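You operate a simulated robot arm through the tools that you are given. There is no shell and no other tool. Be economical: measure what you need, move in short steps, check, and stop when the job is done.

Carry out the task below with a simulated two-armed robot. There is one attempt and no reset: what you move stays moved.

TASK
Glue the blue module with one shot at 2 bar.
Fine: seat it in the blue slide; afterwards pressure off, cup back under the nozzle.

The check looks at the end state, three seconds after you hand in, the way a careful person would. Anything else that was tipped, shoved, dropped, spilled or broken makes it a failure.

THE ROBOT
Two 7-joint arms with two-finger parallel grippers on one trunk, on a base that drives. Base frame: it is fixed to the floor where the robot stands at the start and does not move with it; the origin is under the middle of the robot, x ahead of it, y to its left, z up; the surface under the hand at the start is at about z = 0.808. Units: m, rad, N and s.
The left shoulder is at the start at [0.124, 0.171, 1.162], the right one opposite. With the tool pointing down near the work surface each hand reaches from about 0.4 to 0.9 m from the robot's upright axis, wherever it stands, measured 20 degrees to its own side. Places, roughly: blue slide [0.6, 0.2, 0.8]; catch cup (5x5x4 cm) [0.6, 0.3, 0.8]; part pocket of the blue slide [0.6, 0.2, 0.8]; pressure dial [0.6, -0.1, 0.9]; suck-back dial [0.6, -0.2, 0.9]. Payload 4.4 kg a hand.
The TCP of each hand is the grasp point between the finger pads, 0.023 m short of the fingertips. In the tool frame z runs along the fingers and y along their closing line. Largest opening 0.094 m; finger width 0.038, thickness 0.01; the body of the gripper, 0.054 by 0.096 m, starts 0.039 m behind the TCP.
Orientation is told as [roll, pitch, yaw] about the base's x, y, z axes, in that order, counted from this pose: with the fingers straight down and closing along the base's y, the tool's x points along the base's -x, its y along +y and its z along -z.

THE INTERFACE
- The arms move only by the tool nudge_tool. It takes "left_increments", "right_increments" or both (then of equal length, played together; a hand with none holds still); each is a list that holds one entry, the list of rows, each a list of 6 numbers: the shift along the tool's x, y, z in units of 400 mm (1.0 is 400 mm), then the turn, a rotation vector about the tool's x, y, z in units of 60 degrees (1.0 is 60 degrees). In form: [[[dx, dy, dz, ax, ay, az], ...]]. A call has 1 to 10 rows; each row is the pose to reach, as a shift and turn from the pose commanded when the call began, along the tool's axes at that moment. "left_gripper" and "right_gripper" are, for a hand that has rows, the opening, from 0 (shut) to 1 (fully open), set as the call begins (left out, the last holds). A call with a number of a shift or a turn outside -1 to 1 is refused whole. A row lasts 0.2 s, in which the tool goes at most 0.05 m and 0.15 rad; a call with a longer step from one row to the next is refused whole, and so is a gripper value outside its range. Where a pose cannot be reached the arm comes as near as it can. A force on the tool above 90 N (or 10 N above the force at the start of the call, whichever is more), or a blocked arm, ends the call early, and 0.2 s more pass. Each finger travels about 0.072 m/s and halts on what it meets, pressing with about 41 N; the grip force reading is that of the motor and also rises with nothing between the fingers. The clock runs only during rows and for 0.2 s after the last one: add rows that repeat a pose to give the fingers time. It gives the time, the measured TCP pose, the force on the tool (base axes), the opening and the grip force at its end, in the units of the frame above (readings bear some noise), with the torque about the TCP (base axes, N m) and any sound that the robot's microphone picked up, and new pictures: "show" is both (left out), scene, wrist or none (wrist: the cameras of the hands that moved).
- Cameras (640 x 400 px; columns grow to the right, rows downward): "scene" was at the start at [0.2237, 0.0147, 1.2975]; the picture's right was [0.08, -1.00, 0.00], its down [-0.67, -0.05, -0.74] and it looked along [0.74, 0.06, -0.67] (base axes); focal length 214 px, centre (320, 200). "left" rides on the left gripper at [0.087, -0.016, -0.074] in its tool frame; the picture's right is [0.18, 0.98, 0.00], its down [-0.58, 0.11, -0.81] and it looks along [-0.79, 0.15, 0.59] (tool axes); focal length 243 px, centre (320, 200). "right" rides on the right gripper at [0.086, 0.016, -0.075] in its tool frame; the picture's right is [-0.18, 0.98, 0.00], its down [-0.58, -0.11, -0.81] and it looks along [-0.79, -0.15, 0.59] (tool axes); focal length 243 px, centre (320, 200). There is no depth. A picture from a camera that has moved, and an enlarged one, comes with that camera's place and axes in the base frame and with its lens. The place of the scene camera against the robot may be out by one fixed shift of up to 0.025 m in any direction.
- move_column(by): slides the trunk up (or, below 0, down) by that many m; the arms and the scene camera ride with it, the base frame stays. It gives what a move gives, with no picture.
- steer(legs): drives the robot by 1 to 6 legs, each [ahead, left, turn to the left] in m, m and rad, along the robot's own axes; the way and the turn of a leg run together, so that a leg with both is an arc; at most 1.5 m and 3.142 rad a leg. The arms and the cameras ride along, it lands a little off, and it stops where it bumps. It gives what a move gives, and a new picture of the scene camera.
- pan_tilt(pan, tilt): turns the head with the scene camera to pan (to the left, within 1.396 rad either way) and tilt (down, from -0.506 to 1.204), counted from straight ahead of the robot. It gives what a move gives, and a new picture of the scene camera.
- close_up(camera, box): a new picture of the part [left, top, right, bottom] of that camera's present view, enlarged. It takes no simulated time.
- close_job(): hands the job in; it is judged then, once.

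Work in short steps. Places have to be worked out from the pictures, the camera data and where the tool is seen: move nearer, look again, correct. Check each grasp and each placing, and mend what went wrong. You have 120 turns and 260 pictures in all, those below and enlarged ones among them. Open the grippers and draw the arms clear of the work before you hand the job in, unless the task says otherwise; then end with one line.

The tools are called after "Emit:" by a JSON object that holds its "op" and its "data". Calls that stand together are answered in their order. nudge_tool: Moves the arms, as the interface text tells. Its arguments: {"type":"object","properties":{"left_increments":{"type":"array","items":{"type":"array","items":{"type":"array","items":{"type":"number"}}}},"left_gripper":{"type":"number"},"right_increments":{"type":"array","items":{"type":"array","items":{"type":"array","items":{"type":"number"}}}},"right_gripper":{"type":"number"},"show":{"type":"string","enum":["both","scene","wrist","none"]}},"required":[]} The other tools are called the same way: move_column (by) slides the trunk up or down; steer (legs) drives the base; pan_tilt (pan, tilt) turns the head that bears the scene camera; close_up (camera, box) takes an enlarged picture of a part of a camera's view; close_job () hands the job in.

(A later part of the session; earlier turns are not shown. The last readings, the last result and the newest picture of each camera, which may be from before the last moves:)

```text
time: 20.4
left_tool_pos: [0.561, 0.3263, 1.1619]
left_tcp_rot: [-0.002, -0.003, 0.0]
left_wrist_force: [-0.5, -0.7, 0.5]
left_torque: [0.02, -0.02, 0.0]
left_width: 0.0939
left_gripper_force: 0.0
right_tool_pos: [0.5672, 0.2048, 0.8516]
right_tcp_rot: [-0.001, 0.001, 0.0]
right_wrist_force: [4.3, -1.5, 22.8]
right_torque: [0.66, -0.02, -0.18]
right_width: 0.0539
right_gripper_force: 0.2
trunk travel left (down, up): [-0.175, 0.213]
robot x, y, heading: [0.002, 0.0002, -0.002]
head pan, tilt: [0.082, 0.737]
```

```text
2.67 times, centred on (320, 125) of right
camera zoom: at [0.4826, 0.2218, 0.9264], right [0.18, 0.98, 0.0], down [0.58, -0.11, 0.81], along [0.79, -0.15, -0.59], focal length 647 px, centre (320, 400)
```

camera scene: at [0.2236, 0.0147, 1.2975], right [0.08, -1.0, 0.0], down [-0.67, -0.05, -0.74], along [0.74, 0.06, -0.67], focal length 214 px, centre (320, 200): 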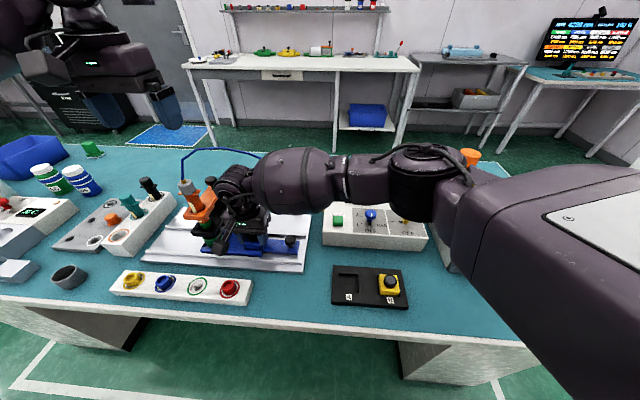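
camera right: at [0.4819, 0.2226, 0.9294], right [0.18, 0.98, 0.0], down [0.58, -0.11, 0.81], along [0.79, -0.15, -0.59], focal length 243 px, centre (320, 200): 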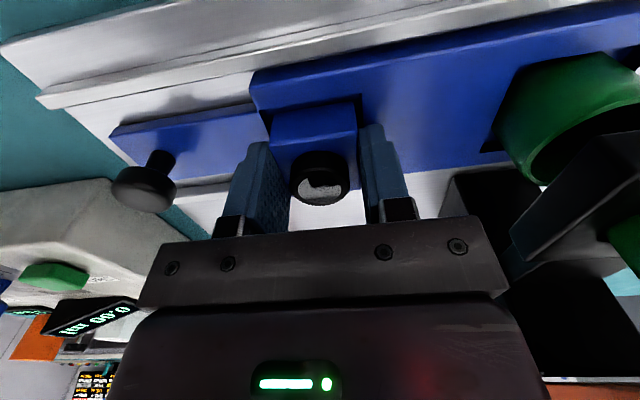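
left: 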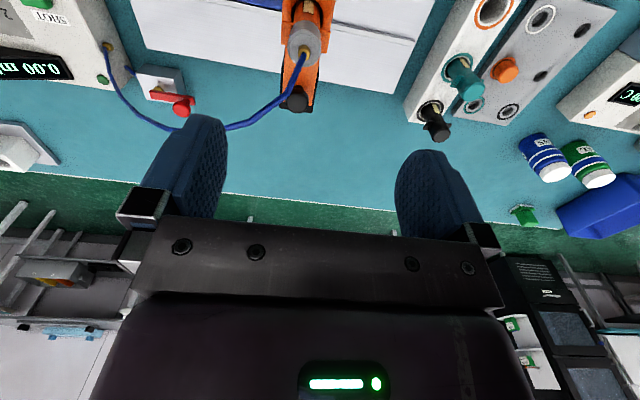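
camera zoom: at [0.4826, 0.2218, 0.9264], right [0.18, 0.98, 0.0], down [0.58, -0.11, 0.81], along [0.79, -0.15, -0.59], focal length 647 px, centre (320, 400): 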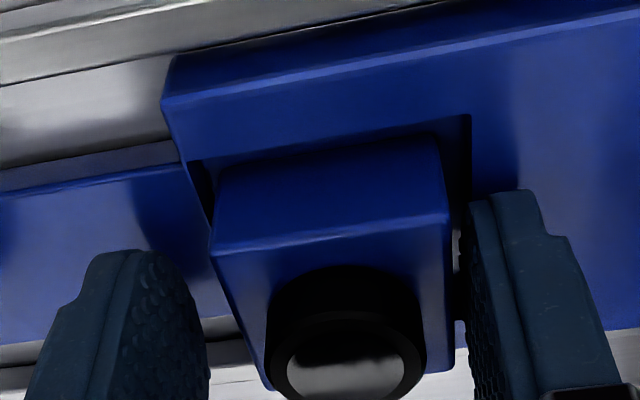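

The slide was dragged a few mm (it's movable). I raise the hand straight up and inspect the module's seat.

Emit:
{"op": "nudge_tool", "data": {"right_increments": [[[0, 0, -0.02, 0, 0, 0], [0, 0, -0.06, 0, 0, 0], [0, 0, -0.13, 0, 0, 0], [0, 0, -0.2, 0, 0, 0], [0, 0, -0.2, 0, 0, 0]]], "show": "none"}}

Emit:
{"op": "close_up", "data": {"camera": "right", "box": [200, 0, 440, 150]}}

Emit:
{"op": "close_up", "data": {"camera": "scene", "box": [200, 215, 310, 284]}}

```text
time: 21.6
left_tool_pos: [0.563, 0.3277, 1.1609]
left_tcp_rot: [0.001, 0.0, 0.001]
left_wrist_force: [0.3, -0.2, 0.3]
left_torque: [-0.02, -0.01, 0.02]
left_width: 0.0938
left_gripper_force: 0.1
right_tool_pos: [0.5699, 0.2072, 0.9311]
right_tcp_rot: [0.0, 0.002, -0.001]
right_wrist_force: [-0.5, -0.2, 0.1]
right_torque: [0.01, -0.03, -0.01]
right_width: 0.0545
right_gripper_force: 0.0
trunk travel left (down, up): [-0.175, 0.213]
robot x, y, heading: [0.0017, -0.0001, 0.001]
head pan, tilt: [0.082, 0.737]
```

```text
2.67 times, centred on (320, 75) of right
camera zoom: at [0.4836, 0.2241, 1.0054], right [0.18, 0.98, 0.0], down [0.58, -0.11, 0.81], along [0.79, -0.15, -0.59], focal length 647 px, centre (320, 533)
```

zoom: 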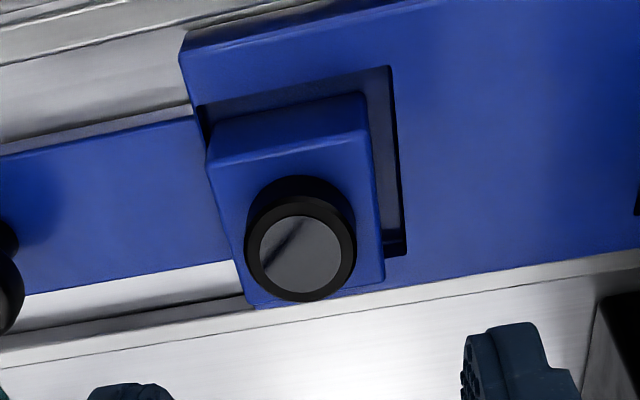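

```text
5.80 times, centred on (255, 250) of scene
camera zoom: at [0.2241, 0.0147, 1.2973], right [0.08, -1.0, 0.0], down [-0.67, -0.05, -0.74], along [0.74, 0.06, -0.67], focal length 1243 px, centre (697, -87)
```

zoom: 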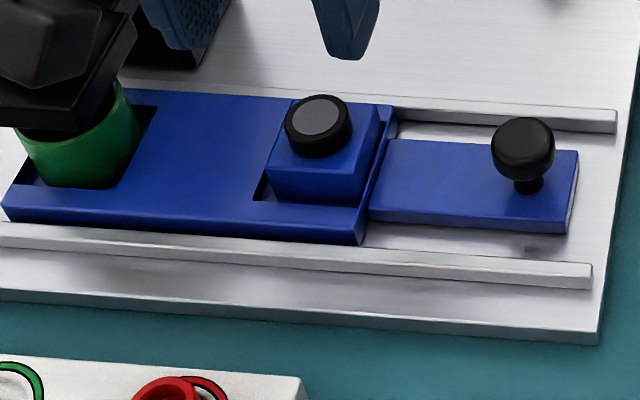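

The module sits level inside the pocket ([0.570, 0.203], pocket 0.544–0.593 × 0.181–0.229). Next I take the slide's black knob, triangulated at ≈[0.566, 0.109, 0.845].

Emit:
{"op": "nudge_tool", "data": {"right_increments": [[[0.003, -0.08, 0, 0, 0, 0], [0.006, -0.16, 0, 0, 0, 0], [0.01, -0.245, 0, 0, 0, 0], [0.01, -0.245, 0.08, 0, 0, 0], [0.01, -0.245, 0.14, 0, 0, 0], [0.01, -0.245, 0.14, 0, 0, 0]]], "right_gripper": 0.5}}

Emit:
{"op": "close_up", "data": {"camera": "right", "box": [200, 50, 440, 200]}}

```text
time: 23.0
left_tool_pos: [0.5629, 0.3274, 1.1623]
left_tcp_rot: [0.001, -0.004, 0.003]
left_wrist_force: [0.0, -0.8, 0.5]
left_torque: [0.0, 0.0, 0.04]
left_width: 0.094
left_gripper_force: 0.0
right_tool_pos: [0.5651, 0.1065, 0.8756]
right_tcp_rot: [0.0, 0.0, 0.0]
right_wrist_force: [0.1, -0.1, -0.3]
right_torque: [-0.02, -0.01, 0.02]
right_width: 0.0467
right_gripper_force: 0.0
trunk travel left (down, up): [-0.175, 0.213]
robot x, y, heading: [0.0008, 0.0003, -0.0]
head pan, tilt: [0.082, 0.737]
camera scene: at [0.2235, 0.0148, 1.2976], right [0.08, -1.0, 0.0], down [-0.67, -0.05, -0.74], along [0.74, 0.06, -0.67], focal length 214 px, centre (320, 200)
camera right: at [0.4789, 0.1236, 0.9499], right [0.18, 0.98, 0.0], down [0.58, -0.11, 0.81], along [0.79, -0.15, -0.59], focal length 243 px, centre (320, 200)
```

scene: 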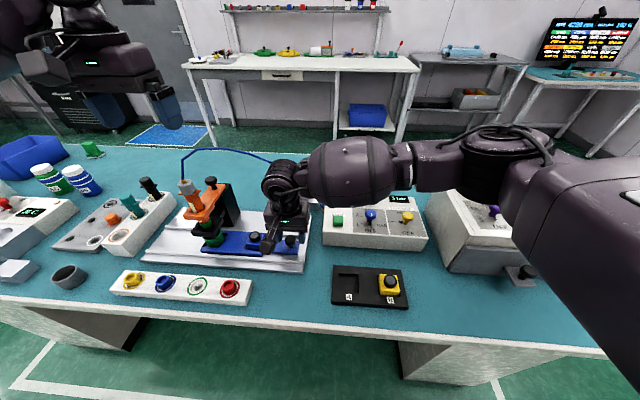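
right: 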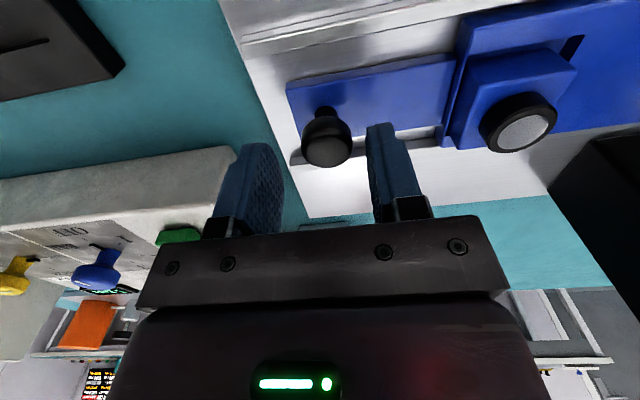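

```text
2.67 times, centred on (320, 125) of right
camera zoom: at [0.4789, 0.1236, 0.9499], right [0.18, 0.98, 0.0], down [0.58, -0.11, 0.81], along [0.79, -0.15, -0.59], focal length 647 px, centre (320, 400)
```

zoom: 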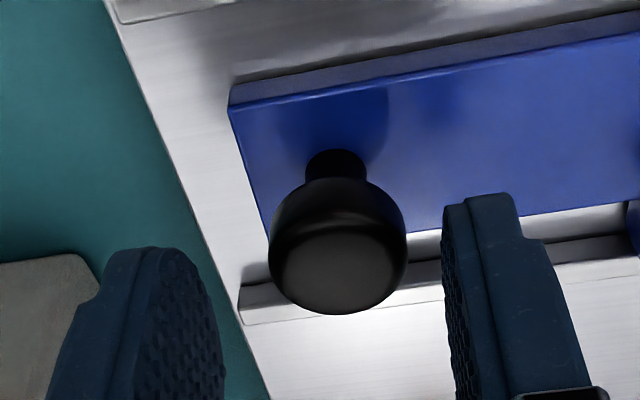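

Knob centre ≈[0.563, 0.111]. I descend around it and close.

Emit:
{"op": "nudge_tool", "data": {"right_increments": [[[0.005, 0.011, 0.02, 0, 0, 0], [0.005, 0.011, 0.05, 0, 0, 0], [0.005, 0.011, 0.066, 0, 0, 0], [0.005, 0.011, 0.066, 0, 0, 0]]], "show": "none"}}

Emit:
{"op": "nudge_tool", "data": {"right_increments": [[[0, 0, 0, 0, 0, 0], [0, 0, 0, 0, 0, 0], [0, 0, 0, 0, 0, 0]]], "right_gripper": 0}}

```text
time: 24.0
left_tool_pos: [0.5629, 0.3283, 1.1617]
left_tcp_rot: [-0.001, 0.001, 0.002]
left_wrist_force: [0.3, 0.7, -0.5]
left_torque: [-0.03, 0.03, 0.01]
left_width: 0.0942
left_gripper_force: 0.2
right_tool_pos: [0.5629, 0.1116, 0.8502]
right_tcp_rot: [0.0, 0.0, -0.002]
right_wrist_force: [-0.5, -0.8, 0.0]
right_torque: [-0.04, -0.01, -0.01]
right_width: 0.0469
right_gripper_force: 0.0
trunk travel left (down, up): [-0.175, 0.213]
robot x, y, heading: [0.0027, 0.0001, -0.001]
head pan, tilt: [0.082, 0.737]
```

```text
time: 24.8
left_tool_pos: [0.5631, 0.328, 1.1606]
left_tcp_rot: [0.001, 0.0, 0.001]
left_wrist_force: [0.1, 0.1, 1.2]
left_torque: [0.05, -0.01, -0.01]
left_width: 0.0942
left_gripper_force: 0.0
right_tool_pos: [0.5624, 0.1108, 0.8501]
right_tcp_rot: [0.001, 0.0, 0.001]
right_wrist_force: [-1.0, -2.7, -0.7]
right_torque: [-0.01, -0.05, 0.03]
right_width: 0.0272
right_gripper_force: 44.7
trunk travel left (down, up): [-0.175, 0.213]
robot x, y, heading: [0.0008, -0.0008, -0.001]
head pan, tilt: [0.082, 0.737]
camera scene: at [0.2236, 0.0144, 1.2975], right [0.08, -1.0, 0.0], down [-0.67, -0.05, -0.74], along [0.74, 0.06, -0.67], focal length 214 px, centre (320, 200)
camera right: at [0.4769, 0.1282, 0.924], right [0.18, 0.98, 0.0], down [0.58, -0.11, 0.81], along [0.79, -0.15, -0.59], focal length 243 px, centre (320, 200)
```

scene: 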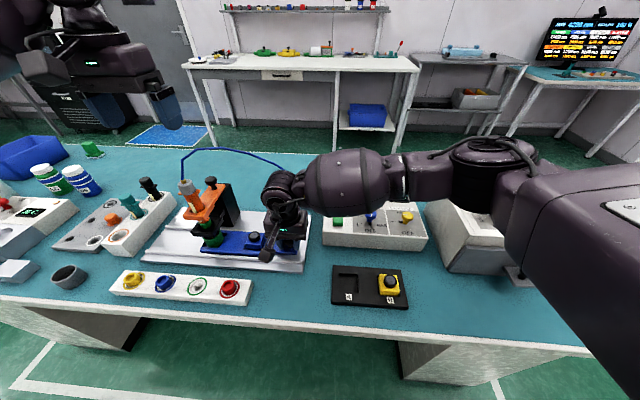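
right: 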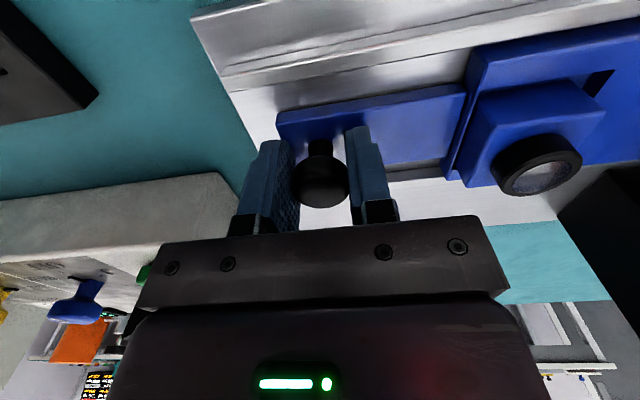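

Knob gripped (27 mm). I push the slide to the left gently, 8 mm per row.

Emit:
{"op": "nudge_tool", "data": {"right_increments": [[[0, 0.01, 0, 0, 0, 0], [0, 0.03, 0, 0, 0, 0], [0, 0.055, 0, 0, 0, 0], [0, 0.08, 0, 0, 0, 0], [0, 0.105, 0, 0, 0, 0], [0, 0.13, 0, 0, 0, 0], [0, 0.155, 0, 0, 0, 0], [0, 0.18, 0, 0, 0, 0], [0, 0.205, 0, 0, 0, 0], [0, 0.225, 0, 0, 0, 0]]]}}

Emit:
{"op": "close_up", "data": {"camera": "scene", "box": [140, 170, 300, 270]}}

```text
time: 27.0
left_tool_pos: [0.5633, 0.3279, 1.161]
left_tcp_rot: [-0.003, 0.001, 0.002]
left_wrist_force: [0.2, -0.9, -0.7]
left_torque: [0.0, -0.02, 0.01]
left_width: 0.0941
left_gripper_force: 0.0
right_tool_pos: [0.5621, 0.2037, 0.8492]
right_tcp_rot: [0.0, 0.0, 0.0]
right_wrist_force: [-4.5, 0.2, -1.6]
right_torque: [-0.13, 0.16, 0.17]
right_width: 0.0272
right_gripper_force: 44.9
trunk travel left (down, up): [-0.175, 0.213]
robot x, y, heading: [0.0028, 0.002, -0.004]
head pan, tilt: [0.082, 0.737]
camera scene: at [0.2235, 0.0148, 1.2975], right [0.08, -1.0, 0.0], down [-0.67, -0.05, -0.74], along [0.74, 0.06, -0.67], focal length 214 px, centre (320, 200)
camera right: at [0.4768, 0.2202, 0.924], right [0.18, 0.98, 0.0], down [0.58, -0.11, 0.81], along [0.79, -0.15, -0.59], focal length 243 px, centre (320, 200)
```

scene: 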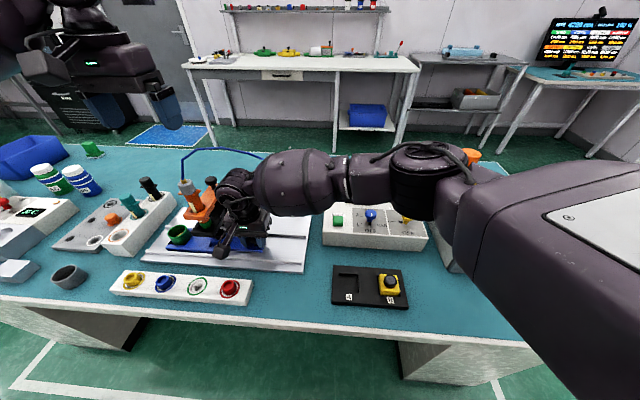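
right: 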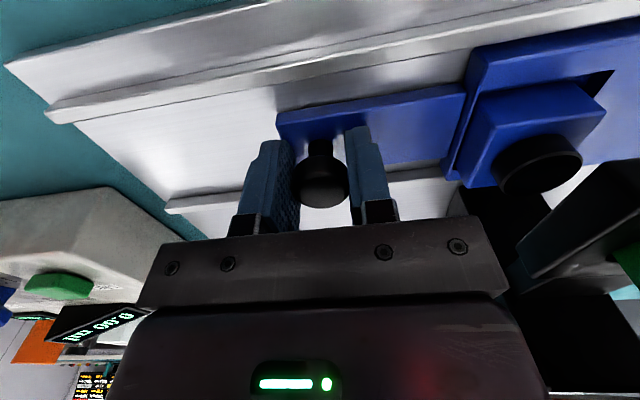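

```text
4.00 times, centred on (220, 220) of scene
camera zoom: at [0.2235, 0.0148, 1.2975], right [0.08, -1.0, 0.0], down [-0.67, -0.05, -0.74], along [0.74, 0.06, -0.67], focal length 858 px, centre (720, 120)
```

zoom: 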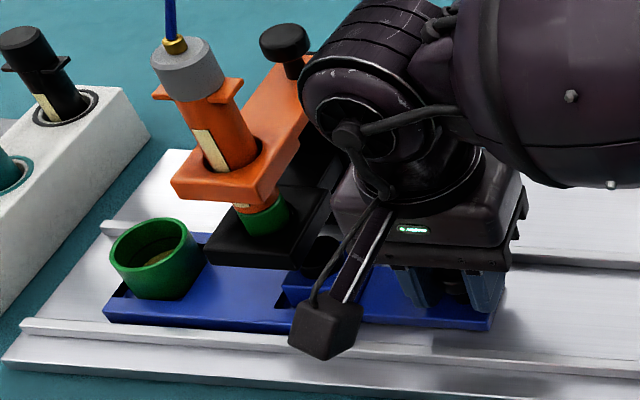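

The slide has moved 93 mm; the module is coming under the guide. I continue slowly, watching for the end stop.

Emit:
{"op": "nudge_tool", "data": {"right_increments": [[[0, 0.01, 0, 0, 0, 0], [0, 0.02, 0, 0, 0, 0], [0, 0.03, 0, 0, 0, 0], [0, 0.04, 0, 0, 0, 0], [0, 0.05, 0, 0, 0, 0]]], "show": "none"}}

Emit:
{"op": "close_up", "data": {"camera": "right", "box": [400, 60, 640, 280]}}

Emit:
{"op": "close_up", "data": {"camera": "scene", "box": [140, 170, 300, 270]}}

```text
time: 28.2
left_tool_pos: [0.5632, 0.3261, 1.1609]
left_tcp_rot: [0.001, 0.0, 0.0]
left_wrist_force: [0.9, 0.6, -0.3]
left_torque: [0.01, -0.02, -0.01]
left_width: 0.094
left_gripper_force: 0.0
right_tool_pos: [0.5632, 0.22, 0.8487]
right_tcp_rot: [-0.004, 0.0, 0.0]
right_wrist_force: [-5.2, -5.0, 2.0]
right_torque: [0.01, 0.29, 0.17]
right_width: 0.0271
right_gripper_force: 44.9
trunk travel left (down, up): [-0.175, 0.213]
robot x, y, heading: [0.0, -0.0007, -0.002]
head pan, tilt: [0.082, 0.737]
```

```text
1.82 times, centred on (520, 170) of right
camera zoom: at [0.4768, 0.2374, 0.9238], right [0.18, 0.98, 0.0], down [0.58, -0.11, 0.81], along [0.79, -0.15, -0.59], focal length 441 px, centre (-44, 254)
```

zoom: 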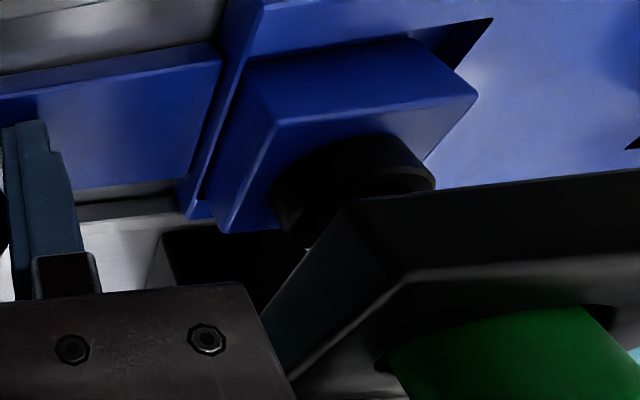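

```text
4.00 times, centred on (220, 220) of scene
camera zoom: at [0.2231, 0.0139, 1.2977], right [0.08, -1.0, 0.0], down [-0.67, -0.05, -0.74], along [0.74, 0.06, -0.67], focal length 858 px, centre (720, 120)
```

zoom: 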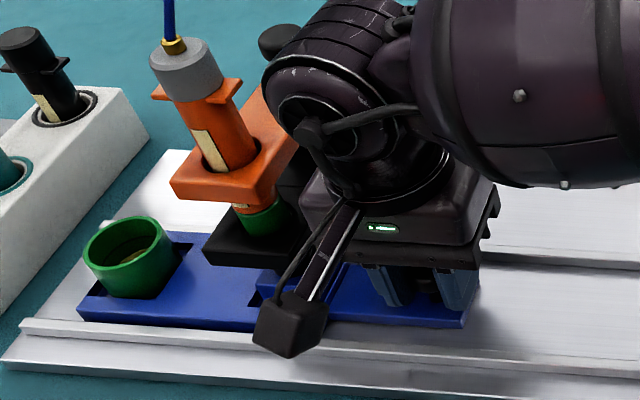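

Slide has moved 109 mm, which matches the cup–pocket spacing (~111 mm), and a 5 N resistance appeared. I press slightly further to confirm the stop.

Emit:
{"op": "nudge_tool", "data": {"right_increments": [[[0, 0.005, 0, 0, 0, 0], [0, 0.01, 0, 0, 0, 0], [0, 0.012, 0, 0, 0, 0]]], "show": "none"}}

```text
time: 29.0
left_tool_pos: [0.5617, 0.3237, 1.1619]
left_tcp_rot: [0.001, -0.004, -0.001]
left_wrist_force: [-0.2, -1.0, -0.2]
left_torque: [-0.03, -0.04, 0.03]
left_width: 0.0938
left_gripper_force: 0.1
right_tool_pos: [0.5638, 0.221, 0.8484]
right_tcp_rot: [-0.004, 0.0, -0.005]
right_wrist_force: [-16.7, -40.4, 1.7]
right_torque: [-0.18, -0.47, -0.29]
right_width: 0.0273
right_gripper_force: 44.9
trunk travel left (down, up): [-0.175, 0.213]
robot x, y, heading: [-0.0009, -0.0009, -0.001]
head pan, tilt: [0.082, 0.737]
```

That's the end stop. I relax the push, open the fingers and rise.

Emit:
{"op": "nudge_tool", "data": {"right_increments": [[[0, -0.008, 0, 0, 0, 0], [0, -0.01, 0, 0, 0, 0]]], "show": "none"}}

Emit:
{"op": "nudge_tool", "data": {"right_increments": [[[0, 0, 0, 0, 0, 0], [0, 0, 0, 0, 0, 0], [0, 0, -0.05, 0, 0, 0], [0, 0, -0.14, 0, 0, 0], [0, -0.05, -0.24, 0, 0, 0], [0, -0.15, -0.3, 0, 0, 0], [0, -0.25, -0.3, 0, 0, 0], [0, -0.35, -0.3, 0, 0, 0]]], "right_gripper": 0.45}}

Emit:
{"op": "close_up", "data": {"camera": "scene", "box": [140, 170, 300, 270]}}

```text
time: 29.6
left_tool_pos: [0.5635, 0.3263, 1.1621]
left_tcp_rot: [0.002, 0.0, 0.002]
left_wrist_force: [-0.7, 0.3, 0.0]
left_torque: [0.04, 0.03, -0.01]
left_width: 0.0938
left_gripper_force: 0.0
right_tool_pos: [0.5618, 0.2211, 0.8494]
right_tcp_rot: [0.0, 0.002, -0.001]
right_wrist_force: [-10.5, -26.9, -6.8]
right_torque: [-0.14, -0.22, -0.38]
right_width: 0.0273
right_gripper_force: 45.3
trunk travel left (down, up): [-0.175, 0.213]
robot x, y, heading: [0.0007, 0.0028, 0.004]
head pan, tilt: [0.082, 0.737]
```

```text
time: 31.4
left_tool_pos: [0.5626, 0.3272, 1.162]
left_tcp_rot: [-0.001, -0.002, 0.0]
left_wrist_force: [-0.1, -1.3, 0.4]
left_torque: [0.01, -0.01, 0.02]
left_width: 0.094
left_gripper_force: 0.1
right_tool_pos: [0.5631, 0.0806, 0.9687]
right_tcp_rot: [0.0, 0.0, 0.001]
right_wrist_force: [0.2, 0.1, 0.3]
right_torque: [0.01, 0.0, 0.03]
right_width: 0.0422
right_gripper_force: 0.0
trunk travel left (down, up): [-0.175, 0.213]
robot x, y, heading: [-0.003, 0.001, -0.0]
head pan, tilt: [0.082, 0.737]
camera scene: at [0.2235, 0.0135, 1.2976], right [0.08, -1.0, 0.0], down [-0.67, -0.05, -0.74], along [0.74, 0.06, -0.67], focal length 214 px, centre (320, 200)
camera right: at [0.4774, 0.0969, 1.0439], right [0.18, 0.98, 0.0], down [0.58, -0.11, 0.81], along [0.79, -0.15, -0.59], focal length 243 px, centre (320, 200)
```

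scene: 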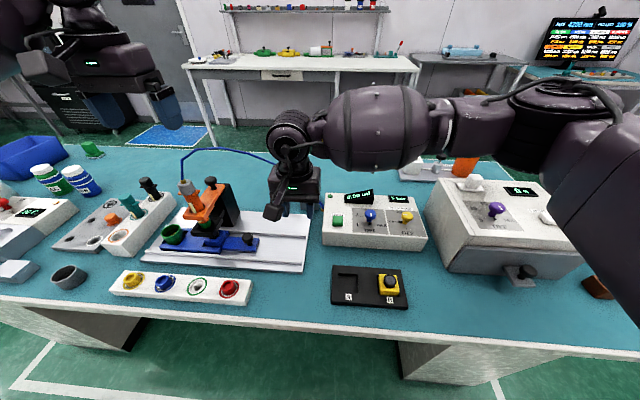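
right: 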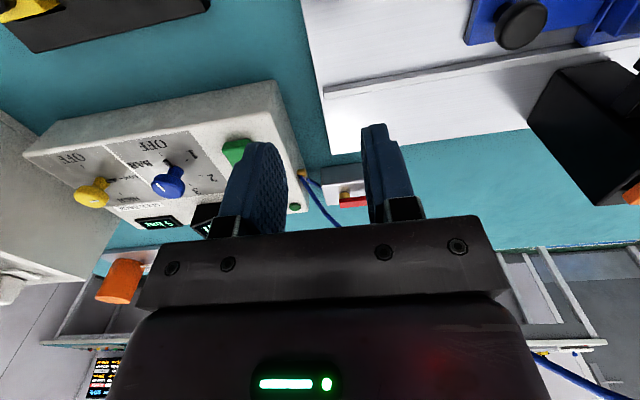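

```text
4.00 times, centred on (220, 220) of scene
camera zoom: at [0.2235, 0.0135, 1.2976], right [0.08, -1.0, 0.0], down [-0.67, -0.05, -0.74], along [0.74, 0.06, -0.67], focal length 858 px, centre (720, 120)
```

zoom: 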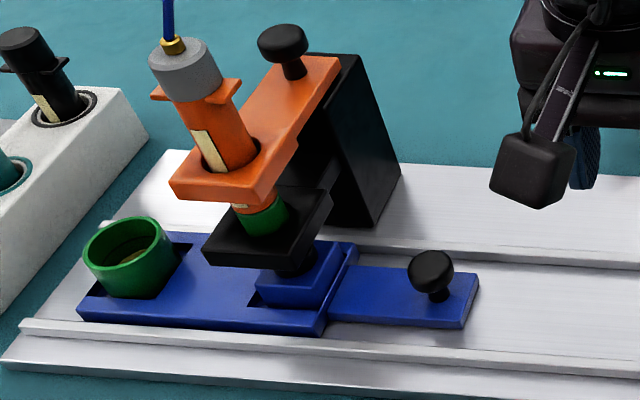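

Pocket with the module is under the nozzle, cup beside it. Now the pressure dial: I zoom in with the wrist camera.

Emit:
{"op": "close_up", "data": {"camera": "right", "box": [20, 80, 308, 260]}}

```text
2.22 times, centred on (164, 170) of right
camera zoom: at [0.4774, 0.0969, 1.0439], right [0.18, 0.98, 0.0], down [0.58, -0.11, 0.81], along [0.79, -0.15, -0.59], focal length 539 px, centre (667, 267)
```

zoom: 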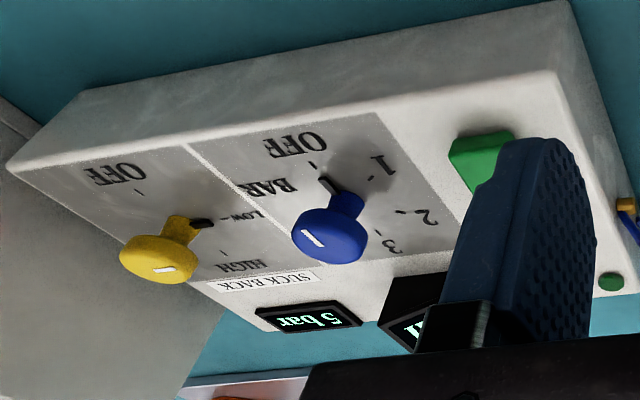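

I move above the dial (≈[0.62, -0.085, 1.0]) to measure it and the marks.

Emit:
{"op": "nudge_tool", "data": {"right_increments": [[[-0.03, -0.08, -0.05, 0, 0, 0], [-0.06, -0.17, -0.075, 0, 0, 0], [-0.09, -0.26, -0.075, 0, 0, 0], [-0.12, -0.35, -0.075, 0, 0, 0], [-0.1425, -0.415, -0.075, 0, 0, 0], [-0.1425, -0.415, -0.075, 0, 0, 0]]], "show": "wrist"}}

Emit:
{"op": "close_up", "data": {"camera": "right", "box": [180, 0, 436, 160]}}

```text
time: 32.8
left_tool_pos: [0.5633, 0.3278, 1.1617]
left_tcp_rot: [0.0, 0.0, 0.001]
left_wrist_force: [0.0, 0.3, 0.5]
left_torque: [0.0, 0.03, -0.04]
left_width: 0.0939
left_gripper_force: 0.1
right_tool_pos: [0.619, -0.0859, 1.0015]
right_tcp_rot: [-0.001, 0.0, 0.0]
right_wrist_force: [-0.3, 0.4, -0.3]
right_torque: [0.0, 0.04, 0.0]
right_width: 0.042
right_gripper_force: 0.0
trunk travel left (down, up): [-0.175, 0.213]
robot x, y, heading: [0.0035, 0.0009, -0.0]
head pan, tilt: [0.082, 0.737]
camera right: at [0.5341, -0.0681, 1.0753], right [0.18, 0.98, 0.0], down [0.58, -0.11, 0.81], along [0.79, -0.15, -0.59], focal length 243 px, centre (320, 200)
```

right: 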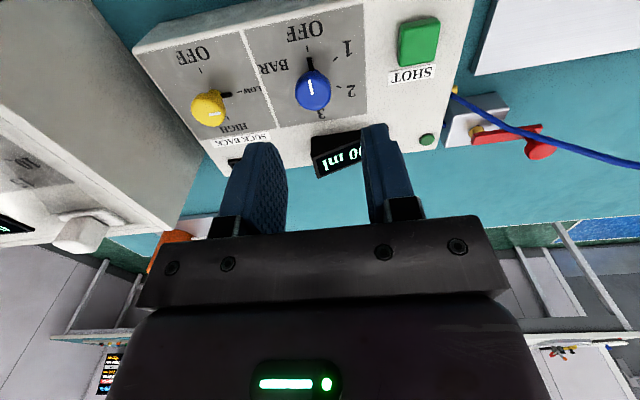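

```text
2.50 times, centred on (308, 80) of right
camera zoom: at [0.5341, -0.0681, 1.0753], right [0.18, 0.98, 0.0], down [0.58, -0.11, 0.81], along [0.79, -0.15, -0.59], focal length 606 px, centre (350, 500)
```

zoom: 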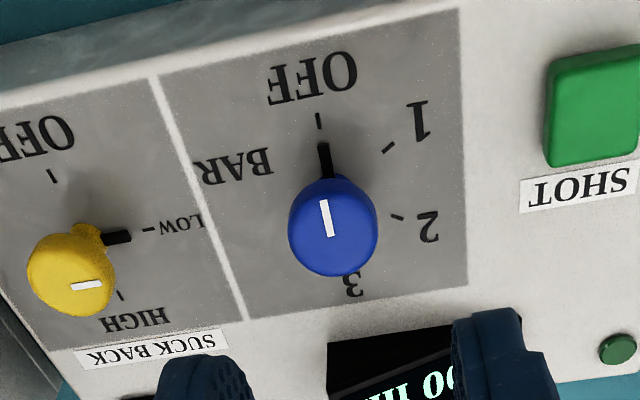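

Knob centre ≈[0.6385, -0.094, 0.884]; marks are 60° apart (OFF 0°, 1 60°, 2 120°, clockwise from above). I pre-rotate the hand −60° while moving just above the knob.

Emit:
{"op": "nudge_tool", "data": {"right_increments": [[[-0.01, -0.004, 0.02, 0, 0, -0.125], [-0.02, -0.008, 0.04, 0, 0, -0.25], [-0.03, -0.012, 0.06, 0, 0, -0.375], [-0.04, -0.016, 0.08, 0, 0, -0.5], [-0.049, -0.02, 0.1, 0, 0, -0.625], [-0.049, -0.02, 0.125, 0, 0, -0.75], [-0.049, -0.02, 0.15, 0, 0, -0.875], [-0.049, -0.02, 0.175, 0, 0, -1.0], [-0.049, -0.02, 0.175, 0, 0, -1.0]]], "right_gripper": 0.5}}

```text
time: 34.8
left_tool_pos: [0.5632, 0.3279, 1.1618]
left_tcp_rot: [0.001, 0.001, 0.002]
left_wrist_force: [-0.9, -0.4, -0.7]
left_torque: [0.04, -0.02, 0.02]
left_width: 0.0941
left_gripper_force: 0.2
right_tool_pos: [0.64, -0.0938, 0.9297]
right_tcp_rot: [0.001, 0.001, 1.049]
right_wrist_force: [0.3, -0.3, 0.3]
right_torque: [0.01, 0.0, -0.04]
right_width: 0.0469
right_gripper_force: 0.1
trunk travel left (down, up): [-0.175, 0.213]
robot x, y, heading: [-0.0009, -0.0006, 0.004]
head pan, tilt: [0.082, 0.737]
camera scene: at [0.2235, 0.0147, 1.2976], right [0.08, -1.0, 0.0], down [-0.67, -0.05, -0.74], along [0.74, 0.06, -0.67], focal length 214 px, centre (320, 200)
camera right: at [0.5831, -0.1592, 1.0036], right [-0.76, 0.65, 0.0], down [0.38, 0.45, 0.81], along [0.52, 0.61, -0.59], focal length 243 px, centre (320, 200)
```

scene: 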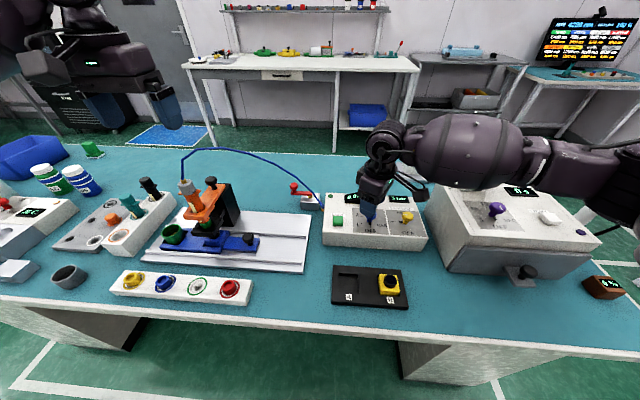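
right: 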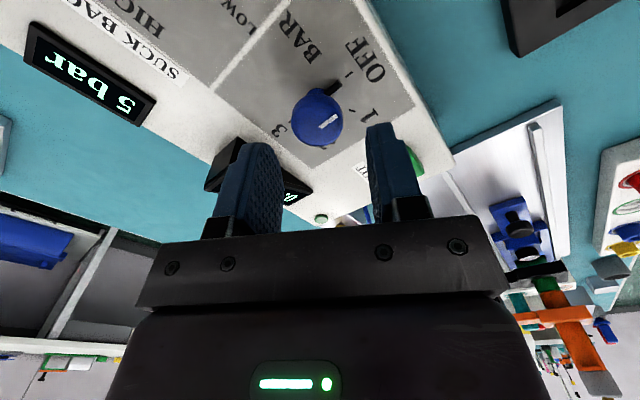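

Check of finger clearance around the knob and the display before descending.

Emit:
{"op": "close_up", "data": {"camera": "right", "box": [190, 60, 446, 220]}}

Emit:
{"op": "close_up", "data": {"camera": "scene", "box": [320, 170, 440, 245]}}

```text
2.50 times, centred on (318, 140) of right
camera zoom: at [0.5831, -0.1592, 1.0036], right [-0.76, 0.65, 0.0], down [0.38, 0.45, 0.81], along [0.52, 0.61, -0.59], focal length 606 px, centre (325, 350)
```

zoom: 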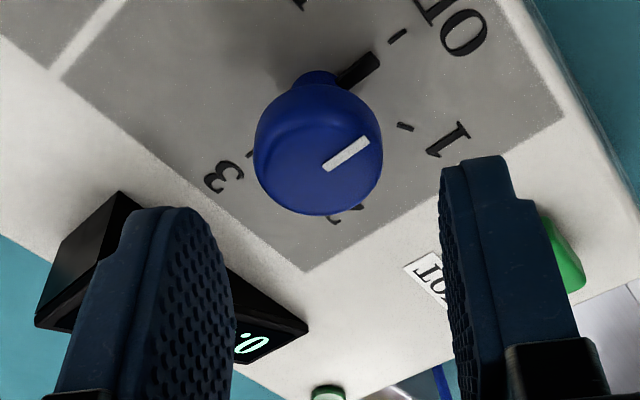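

```text
5.33 times, centred on (380, 208) of scene
camera zoom: at [0.2235, 0.0147, 1.2976], right [0.08, -1.0, 0.0], down [-0.67, -0.05, -0.74], along [0.74, 0.06, -0.67], focal length 1144 px, centre (0, 160)
```

zoom: 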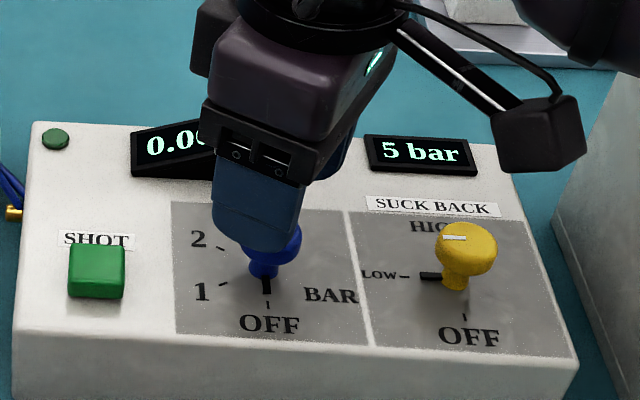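

Centre agrees within 2 mm and the display is 2.5 cm away from the finger. I descend to TCP z≈0.892.

Emit:
{"op": "nudge_tool", "data": {"right_increments": [[[0.005, 0.0015, 0.03, 0, 0, 0], [0.005, 0.0015, 0.06, 0, 0, 0], [0.005, 0.0015, 0.085, 0, 0, 0], [0.005, 0.0015, 0.095, 0, 0, 0], [0.005, 0.0015, 0.095, 0, 0, 0]]], "show": "none"}}

Emit:
{"op": "close_up", "data": {"camera": "right", "box": [190, 60, 446, 220]}}

Emit:
{"op": "close_up", "data": {"camera": "scene", "box": [320, 170, 440, 245]}}

```text
time: 36.0
left_tool_pos: [0.5628, 0.3279, 1.161]
left_tcp_rot: [0.0, 0.0, 0.001]
left_wrist_force: [0.7, -0.6, -0.2]
left_torque: [0.01, 0.04, 0.0]
left_width: 0.0941
left_gripper_force: 0.0
right_tool_pos: [0.6389, -0.0945, 0.8924]
right_tcp_rot: [0.001, 0.001, 1.046]
right_wrist_force: [0.3, 0.5, 0.2]
right_torque: [-0.01, 0.0, -0.02]
right_width: 0.047
right_gripper_force: 0.0
trunk travel left (down, up): [-0.175, 0.213]
robot x, y, heading: [0.0004, 0.005, -0.002]
head pan, tilt: [0.082, 0.737]
```

```text
2.50 times, centred on (318, 140) of right
camera zoom: at [0.5815, -0.1596, 0.9655], right [-0.76, 0.65, 0.0], down [0.39, 0.45, 0.81], along [0.52, 0.61, -0.59], focal length 606 px, centre (325, 350)
```

zoom: 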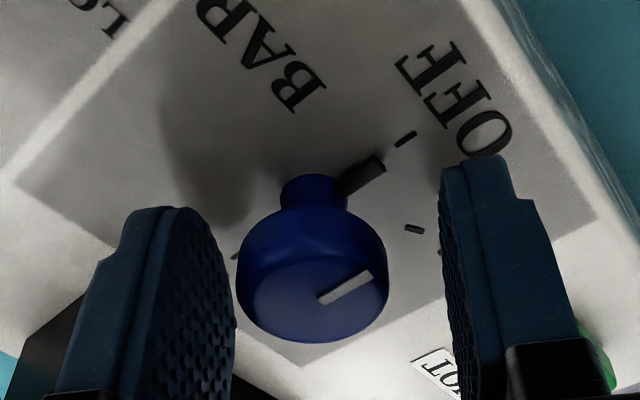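

```text
5.33 times, centred on (380, 208) of scene
camera zoom: at [0.2236, 0.0147, 1.2975], right [0.08, -1.0, 0.0], down [-0.67, -0.05, -0.74], along [0.74, 0.06, -0.67], focal length 1144 px, centre (0, 160)
```

zoom: 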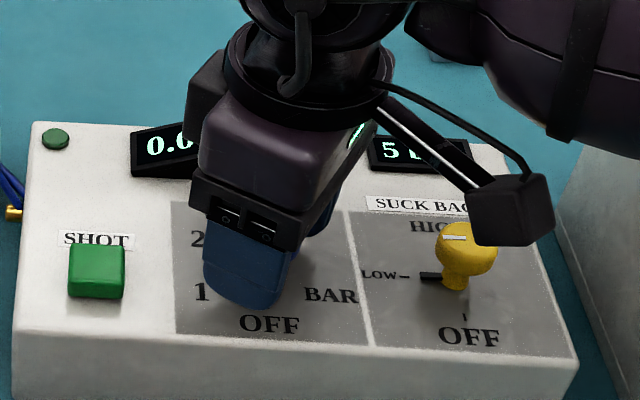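

The knob is ~2 mm toward one finger; I correct by that and close.

Emit:
{"op": "nudge_tool", "data": {"right_increments": [[[0, -0.005, 0, 0, 0, 0], [0, -0.005, 0, 0, 0, 0]]], "show": "none"}}

Emit:
{"op": "nudge_tool", "data": {"right_increments": [[[0, 0, 0, 0, 0, 0], [0, 0, 0, 0, 0, 0], [0, 0, 0, 0, 0, 0]]], "right_gripper": 0, "show": "wrist"}}

```text
time: 36.6
left_tool_pos: [0.5638, 0.3279, 1.1614]
left_tcp_rot: [-0.001, 0.0, 0.002]
left_wrist_force: [0.4, -0.4, 0.2]
left_torque: [0.0, 0.03, 0.03]
left_width: 0.0942
left_gripper_force: 0.1
right_tool_pos: [0.6401, -0.0948, 0.891]
right_tcp_rot: [0.002, -0.002, 1.048]
right_wrist_force: [-0.2, 0.8, -0.5]
right_torque: [0.02, 0.0, -0.01]
right_width: 0.0472
right_gripper_force: 0.1
trunk travel left (down, up): [-0.175, 0.213]
robot x, y, heading: [0.0008, -0.0029, 0.0]
head pan, tilt: [0.082, 0.737]
```

```text
time: 37.4
left_tool_pos: [0.5622, 0.3279, 1.1615]
left_tcp_rot: [0.001, 0.001, 0.001]
left_wrist_force: [-0.8, -0.9, -0.2]
left_torque: [0.04, 0.0, -0.04]
left_width: 0.0941
left_gripper_force: 0.0
right_tool_pos: [0.6399, -0.0941, 0.8919]
right_tcp_rot: [0.0, 0.0, 1.047]
right_wrist_force: [4.4, -1.3, 0.2]
right_torque: [-0.07, -0.05, 0.0]
right_width: 0.0293
right_gripper_force: 44.9
trunk travel left (down, up): [-0.175, 0.213]
robot x, y, heading: [-0.0033, 0.0017, 0.003]
head pan, tilt: [0.082, 0.737]
camera right: at [0.5837, -0.1605, 0.9655], right [-0.76, 0.65, 0.0], down [0.39, 0.45, 0.81], along [0.52, 0.61, -0.59], focal length 243 px, centre (320, 200)
```

right: 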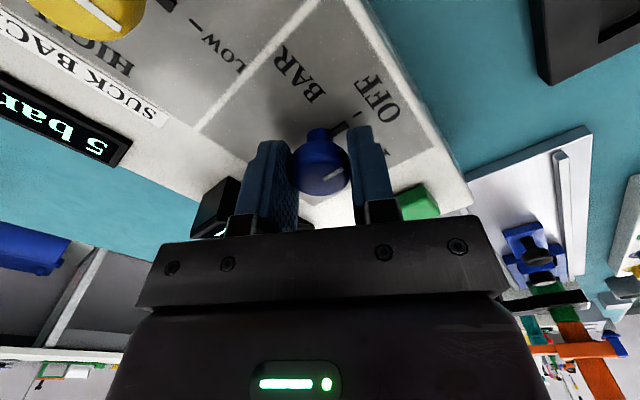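

Knob gripped. I turn it 60° clockwise (to 1) first and check.

Emit:
{"op": "nudge_tool", "data": {"right_increments": [[[0, 0, 0, 0, 0, 0.125], [0, 0, 0, 0, 0, 0.25], [0, 0, 0, 0, 0, 0.375], [0, 0, 0, 0, 0, 0.5], [0, 0, 0, 0, 0, 0.625], [0, 0, 0, 0, 0, 0.75], [0, 0, 0, 0, 0, 0.875], [0, 0, 0, 0, 0, 1.0], [0, 0, 0, 0, 0, 1.0]]], "show": "wrist"}}

Emit:
{"op": "close_up", "data": {"camera": "scene", "box": [320, 170, 440, 245]}}

```text
time: 39.4
left_tool_pos: [0.565, 0.3275, 1.1618]
left_tcp_rot: [0.003, -0.001, -0.002]
left_wrist_force: [0.6, -0.3, -0.3]
left_torque: [0.01, 0.02, -0.01]
left_width: 0.094
left_gripper_force: 0.1
right_tool_pos: [0.6409, -0.0938, 0.8909]
right_tcp_rot: [-0.002, -0.002, -0.001]
right_wrist_force: [13.8, -4.9, 1.1]
right_torque: [-0.07, -0.84, 0.0]
right_width: 0.0294
right_gripper_force: 45.0
trunk travel left (down, up): [-0.175, 0.213]
robot x, y, heading: [0.0031, -0.001, 0.003]
head pan, tilt: [0.082, 0.737]
camera right: at [0.5547, -0.0775, 0.9655], right [0.19, 0.98, 0.0], down [0.58, -0.11, 0.81], along [0.79, -0.15, -0.59], focal length 243 px, centre (320, 200)
```

right: 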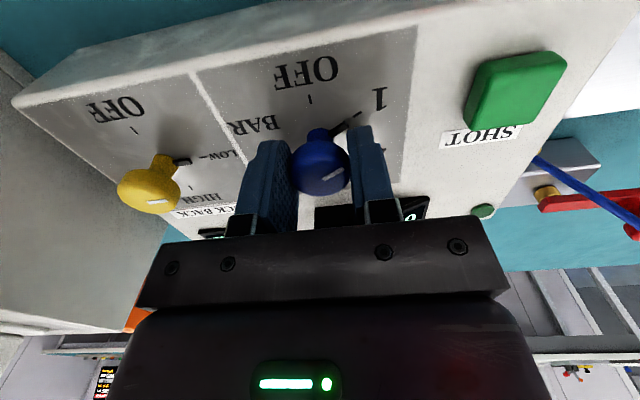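

```text
5.33 times, centred on (380, 208) of scene
camera zoom: at [0.2247, 0.0141, 1.2974], right [0.08, -1.0, 0.0], down [-0.67, -0.05, -0.74], along [0.74, 0.06, -0.67], focal length 1144 px, centre (0, 160)
```

zoom: 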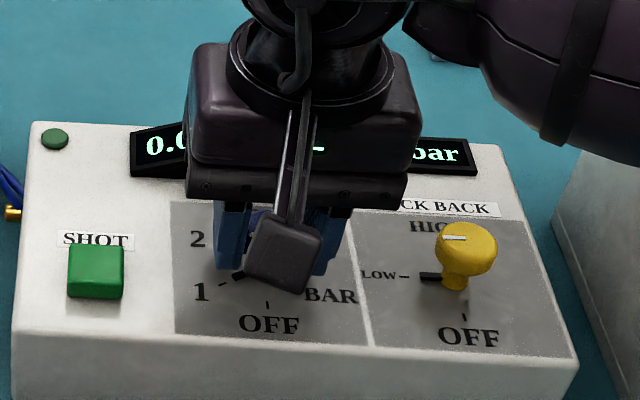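

The knob turned with the hand to mark 1. I turn another 60° to 2.

Emit:
{"op": "nudge_tool", "data": {"right_increments": [[[0, 0, 0, 0, 0, 0.125], [0, 0, 0, 0, 0, 0.25], [0, 0, 0, 0, 0, 0.375], [0, 0, 0, 0, 0, 0.5], [0, 0, 0, 0, 0, 0.625], [0, 0, 0, 0, 0, 0.75], [0, 0, 0, 0, 0, 0.875], [0, 0, 0, 0, 0, 1.0], [0, 0, 0, 0, 0, 1.0]]], "show": "wrist"}}

Emit:
{"op": "close_up", "data": {"camera": "right", "box": [190, 30, 446, 220]}}

```text
time: 41.4
left_tool_pos: [0.5635, 0.3275, 1.161]
left_tcp_rot: [-0.001, 0.0, 0.001]
left_wrist_force: [-1.0, -0.1, 0.5]
left_torque: [-0.02, 0.01, 0.0]
left_width: 0.094
left_gripper_force: 0.1
right_tool_pos: [0.6398, -0.0939, 0.8917]
right_tcp_rot: [0.001, -0.001, -1.049]
right_wrist_force: [15.8, -11.7, 9.2]
right_torque: [-0.3, -0.28, 0.0]
right_width: 0.0292
right_gripper_force: 44.9
trunk travel left (down, up): [-0.175, 0.213]
robot x, y, heading: [-0.0018, -0.0006, 0.0]
head pan, tilt: [0.082, 0.737]
camera right: at [0.6119, -0.0111, 0.9655], right [0.94, 0.33, 0.0], down [0.19, -0.56, 0.81], along [0.27, -0.76, -0.59], focal length 243 px, centre (320, 200)
```

right: 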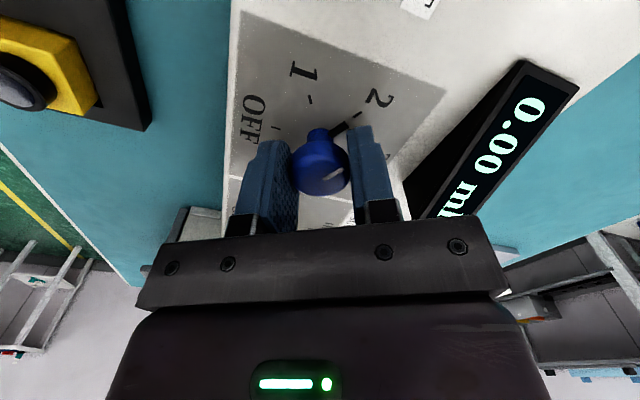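

```text
2.11 times, centred on (318, 125) of right
camera zoom: at [0.6119, -0.0111, 0.9655], right [0.94, 0.33, 0.0], down [0.19, -0.56, 0.81], along [0.27, -0.76, -0.59], focal length 511 px, centre (324, 358)
```

zoom: 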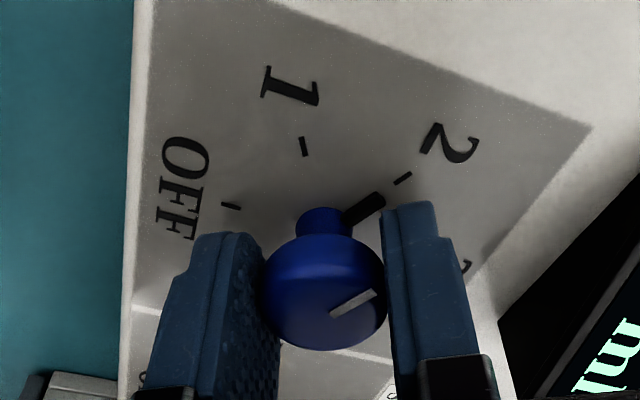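

Pointer is on 2. I open and rise, and look at the dial, displays and SHOT button.

Emit:
{"op": "nudge_tool", "data": {"right_increments": [[[0, 0, 0, 0, 0, 0], [0, 0, 0, 0, 0, 0], [0, 0, -0.04, 0, 0, 0], [0, 0, -0.12, 0, 0, 0], [0, 0, -0.2, 0, 0, 0], [0, 0, -0.2, 0, 0, 0]]], "right_gripper": 0.5, "show": "wrist"}}

Emit:
{"op": "close_up", "data": {"camera": "scene", "box": [290, 170, 440, 264]}}

```text
time: 42.8
left_tool_pos: [0.5629, 0.3278, 1.1609]
left_tcp_rot: [0.001, 0.0, 0.001]
left_wrist_force: [0.6, 0.0, 0.8]
left_torque: [-0.03, 0.03, -0.02]
left_width: 0.094
left_gripper_force: 0.1
right_tool_pos: [0.6385, -0.0931, 0.9721]
right_tcp_rot: [-0.003, 0.0, -1.045]
right_wrist_force: [-0.2, 0.2, -0.1]
right_torque: [-0.01, -0.02, 0.0]
right_width: 0.047
right_gripper_force: 0.0
trunk travel left (down, up): [-0.175, 0.213]
robot x, y, heading: [-0.0012, -0.0011, 0.0]
head pan, tilt: [0.082, 0.737]
camera right: at [0.6102, -0.0086, 1.0463], right [0.94, 0.33, 0.0], down [0.2, -0.56, 0.81], along [0.27, -0.76, -0.59], focal length 243 px, centre (320, 200)
```

right: 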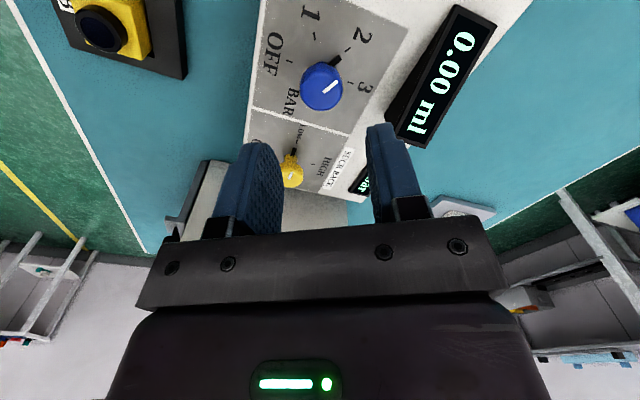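

```text
4.26 times, centred on (365, 217) of scene
camera zoom: at [0.2241, 0.0146, 1.2973], right [0.08, -1.0, 0.0], down [-0.67, -0.05, -0.74], along [0.74, 0.06, -0.67], focal length 913 px, centre (128, 128)
```

zoom: 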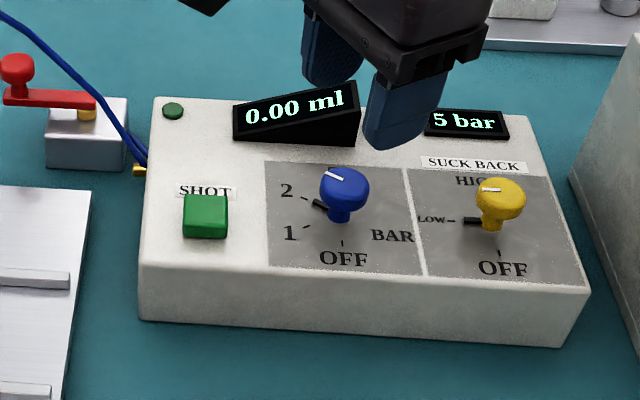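

Dial reads 2 bar. SHOT button triangulates to ≈[0.622, -0.0095], top ≈0.872. I close the fingers and hover above it.

Emit:
{"op": "nudge_tool", "data": {"right_increments": [[[0.07, 0.024, 0, 0, 0, 0], [0.14, 0.048, 0, 0, 0, 0], [0.2016, 0.0688, 0, 0, 0, 0], [0.2016, 0.0688, 0.08, 0, 0, 0], [0.2016, 0.0688, 0.15, 0, 0, 0], [0.2016, 0.0688, 0.15, 0, 0, 0]]], "right_gripper": 0, "show": "wrist"}}

Emit:
{"op": "close_up", "data": {"camera": "scene", "box": [290, 170, 440, 264]}}

```text
time: 44.2
left_tool_pos: [0.5623, 0.3271, 1.1616]
left_tcp_rot: [0.001, -0.001, 0.0]
left_wrist_force: [0.0, 1.1, 0.2]
left_torque: [0.04, 0.01, 0.03]
left_width: 0.0943
left_gripper_force: 0.1
right_tool_pos: [0.6224, -0.0101, 0.9119]
right_tcp_rot: [0.0, -0.001, -1.048]
right_wrist_force: [0.2, -0.9, -0.3]
right_torque: [0.0, -0.01, -0.02]
right_width: 0.0
right_gripper_force: 41.3
trunk travel left (down, up): [-0.175, 0.213]
robot x, y, heading: [0.0005, -0.0019, 0.003]
head pan, tilt: [0.082, 0.737]
camera right: at [0.5936, 0.074, 0.986], right [0.94, 0.33, 0.0], down [0.2, -0.56, 0.81], along [0.27, -0.76, -0.59], focal length 243 px, centre (320, 200)
```

right: 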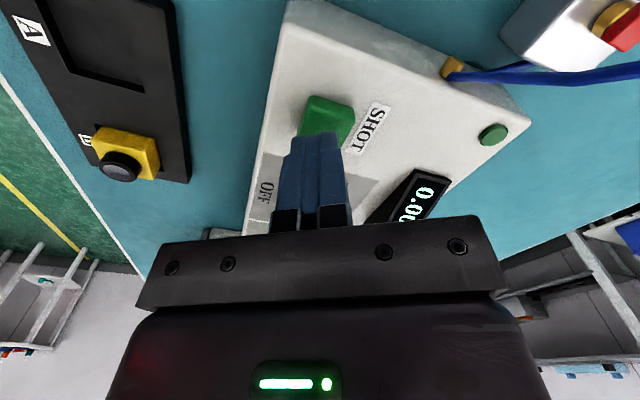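

```text
4.26 times, centred on (365, 217) of scene
camera zoom: at [0.2234, 0.0146, 1.2977], right [0.08, -1.0, 0.0], down [-0.67, -0.05, -0.74], along [0.74, 0.06, -0.67], focal length 913 px, centre (128, 128)
```

zoom: 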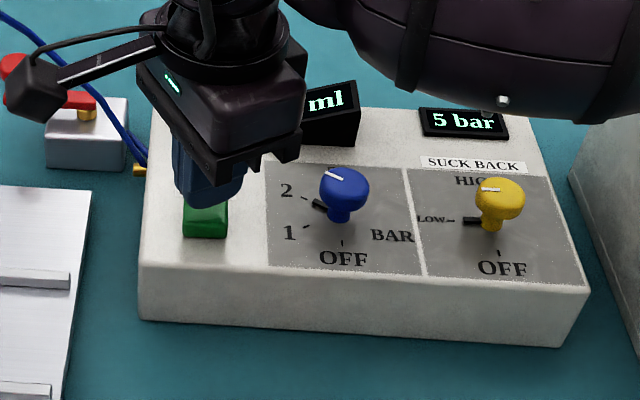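

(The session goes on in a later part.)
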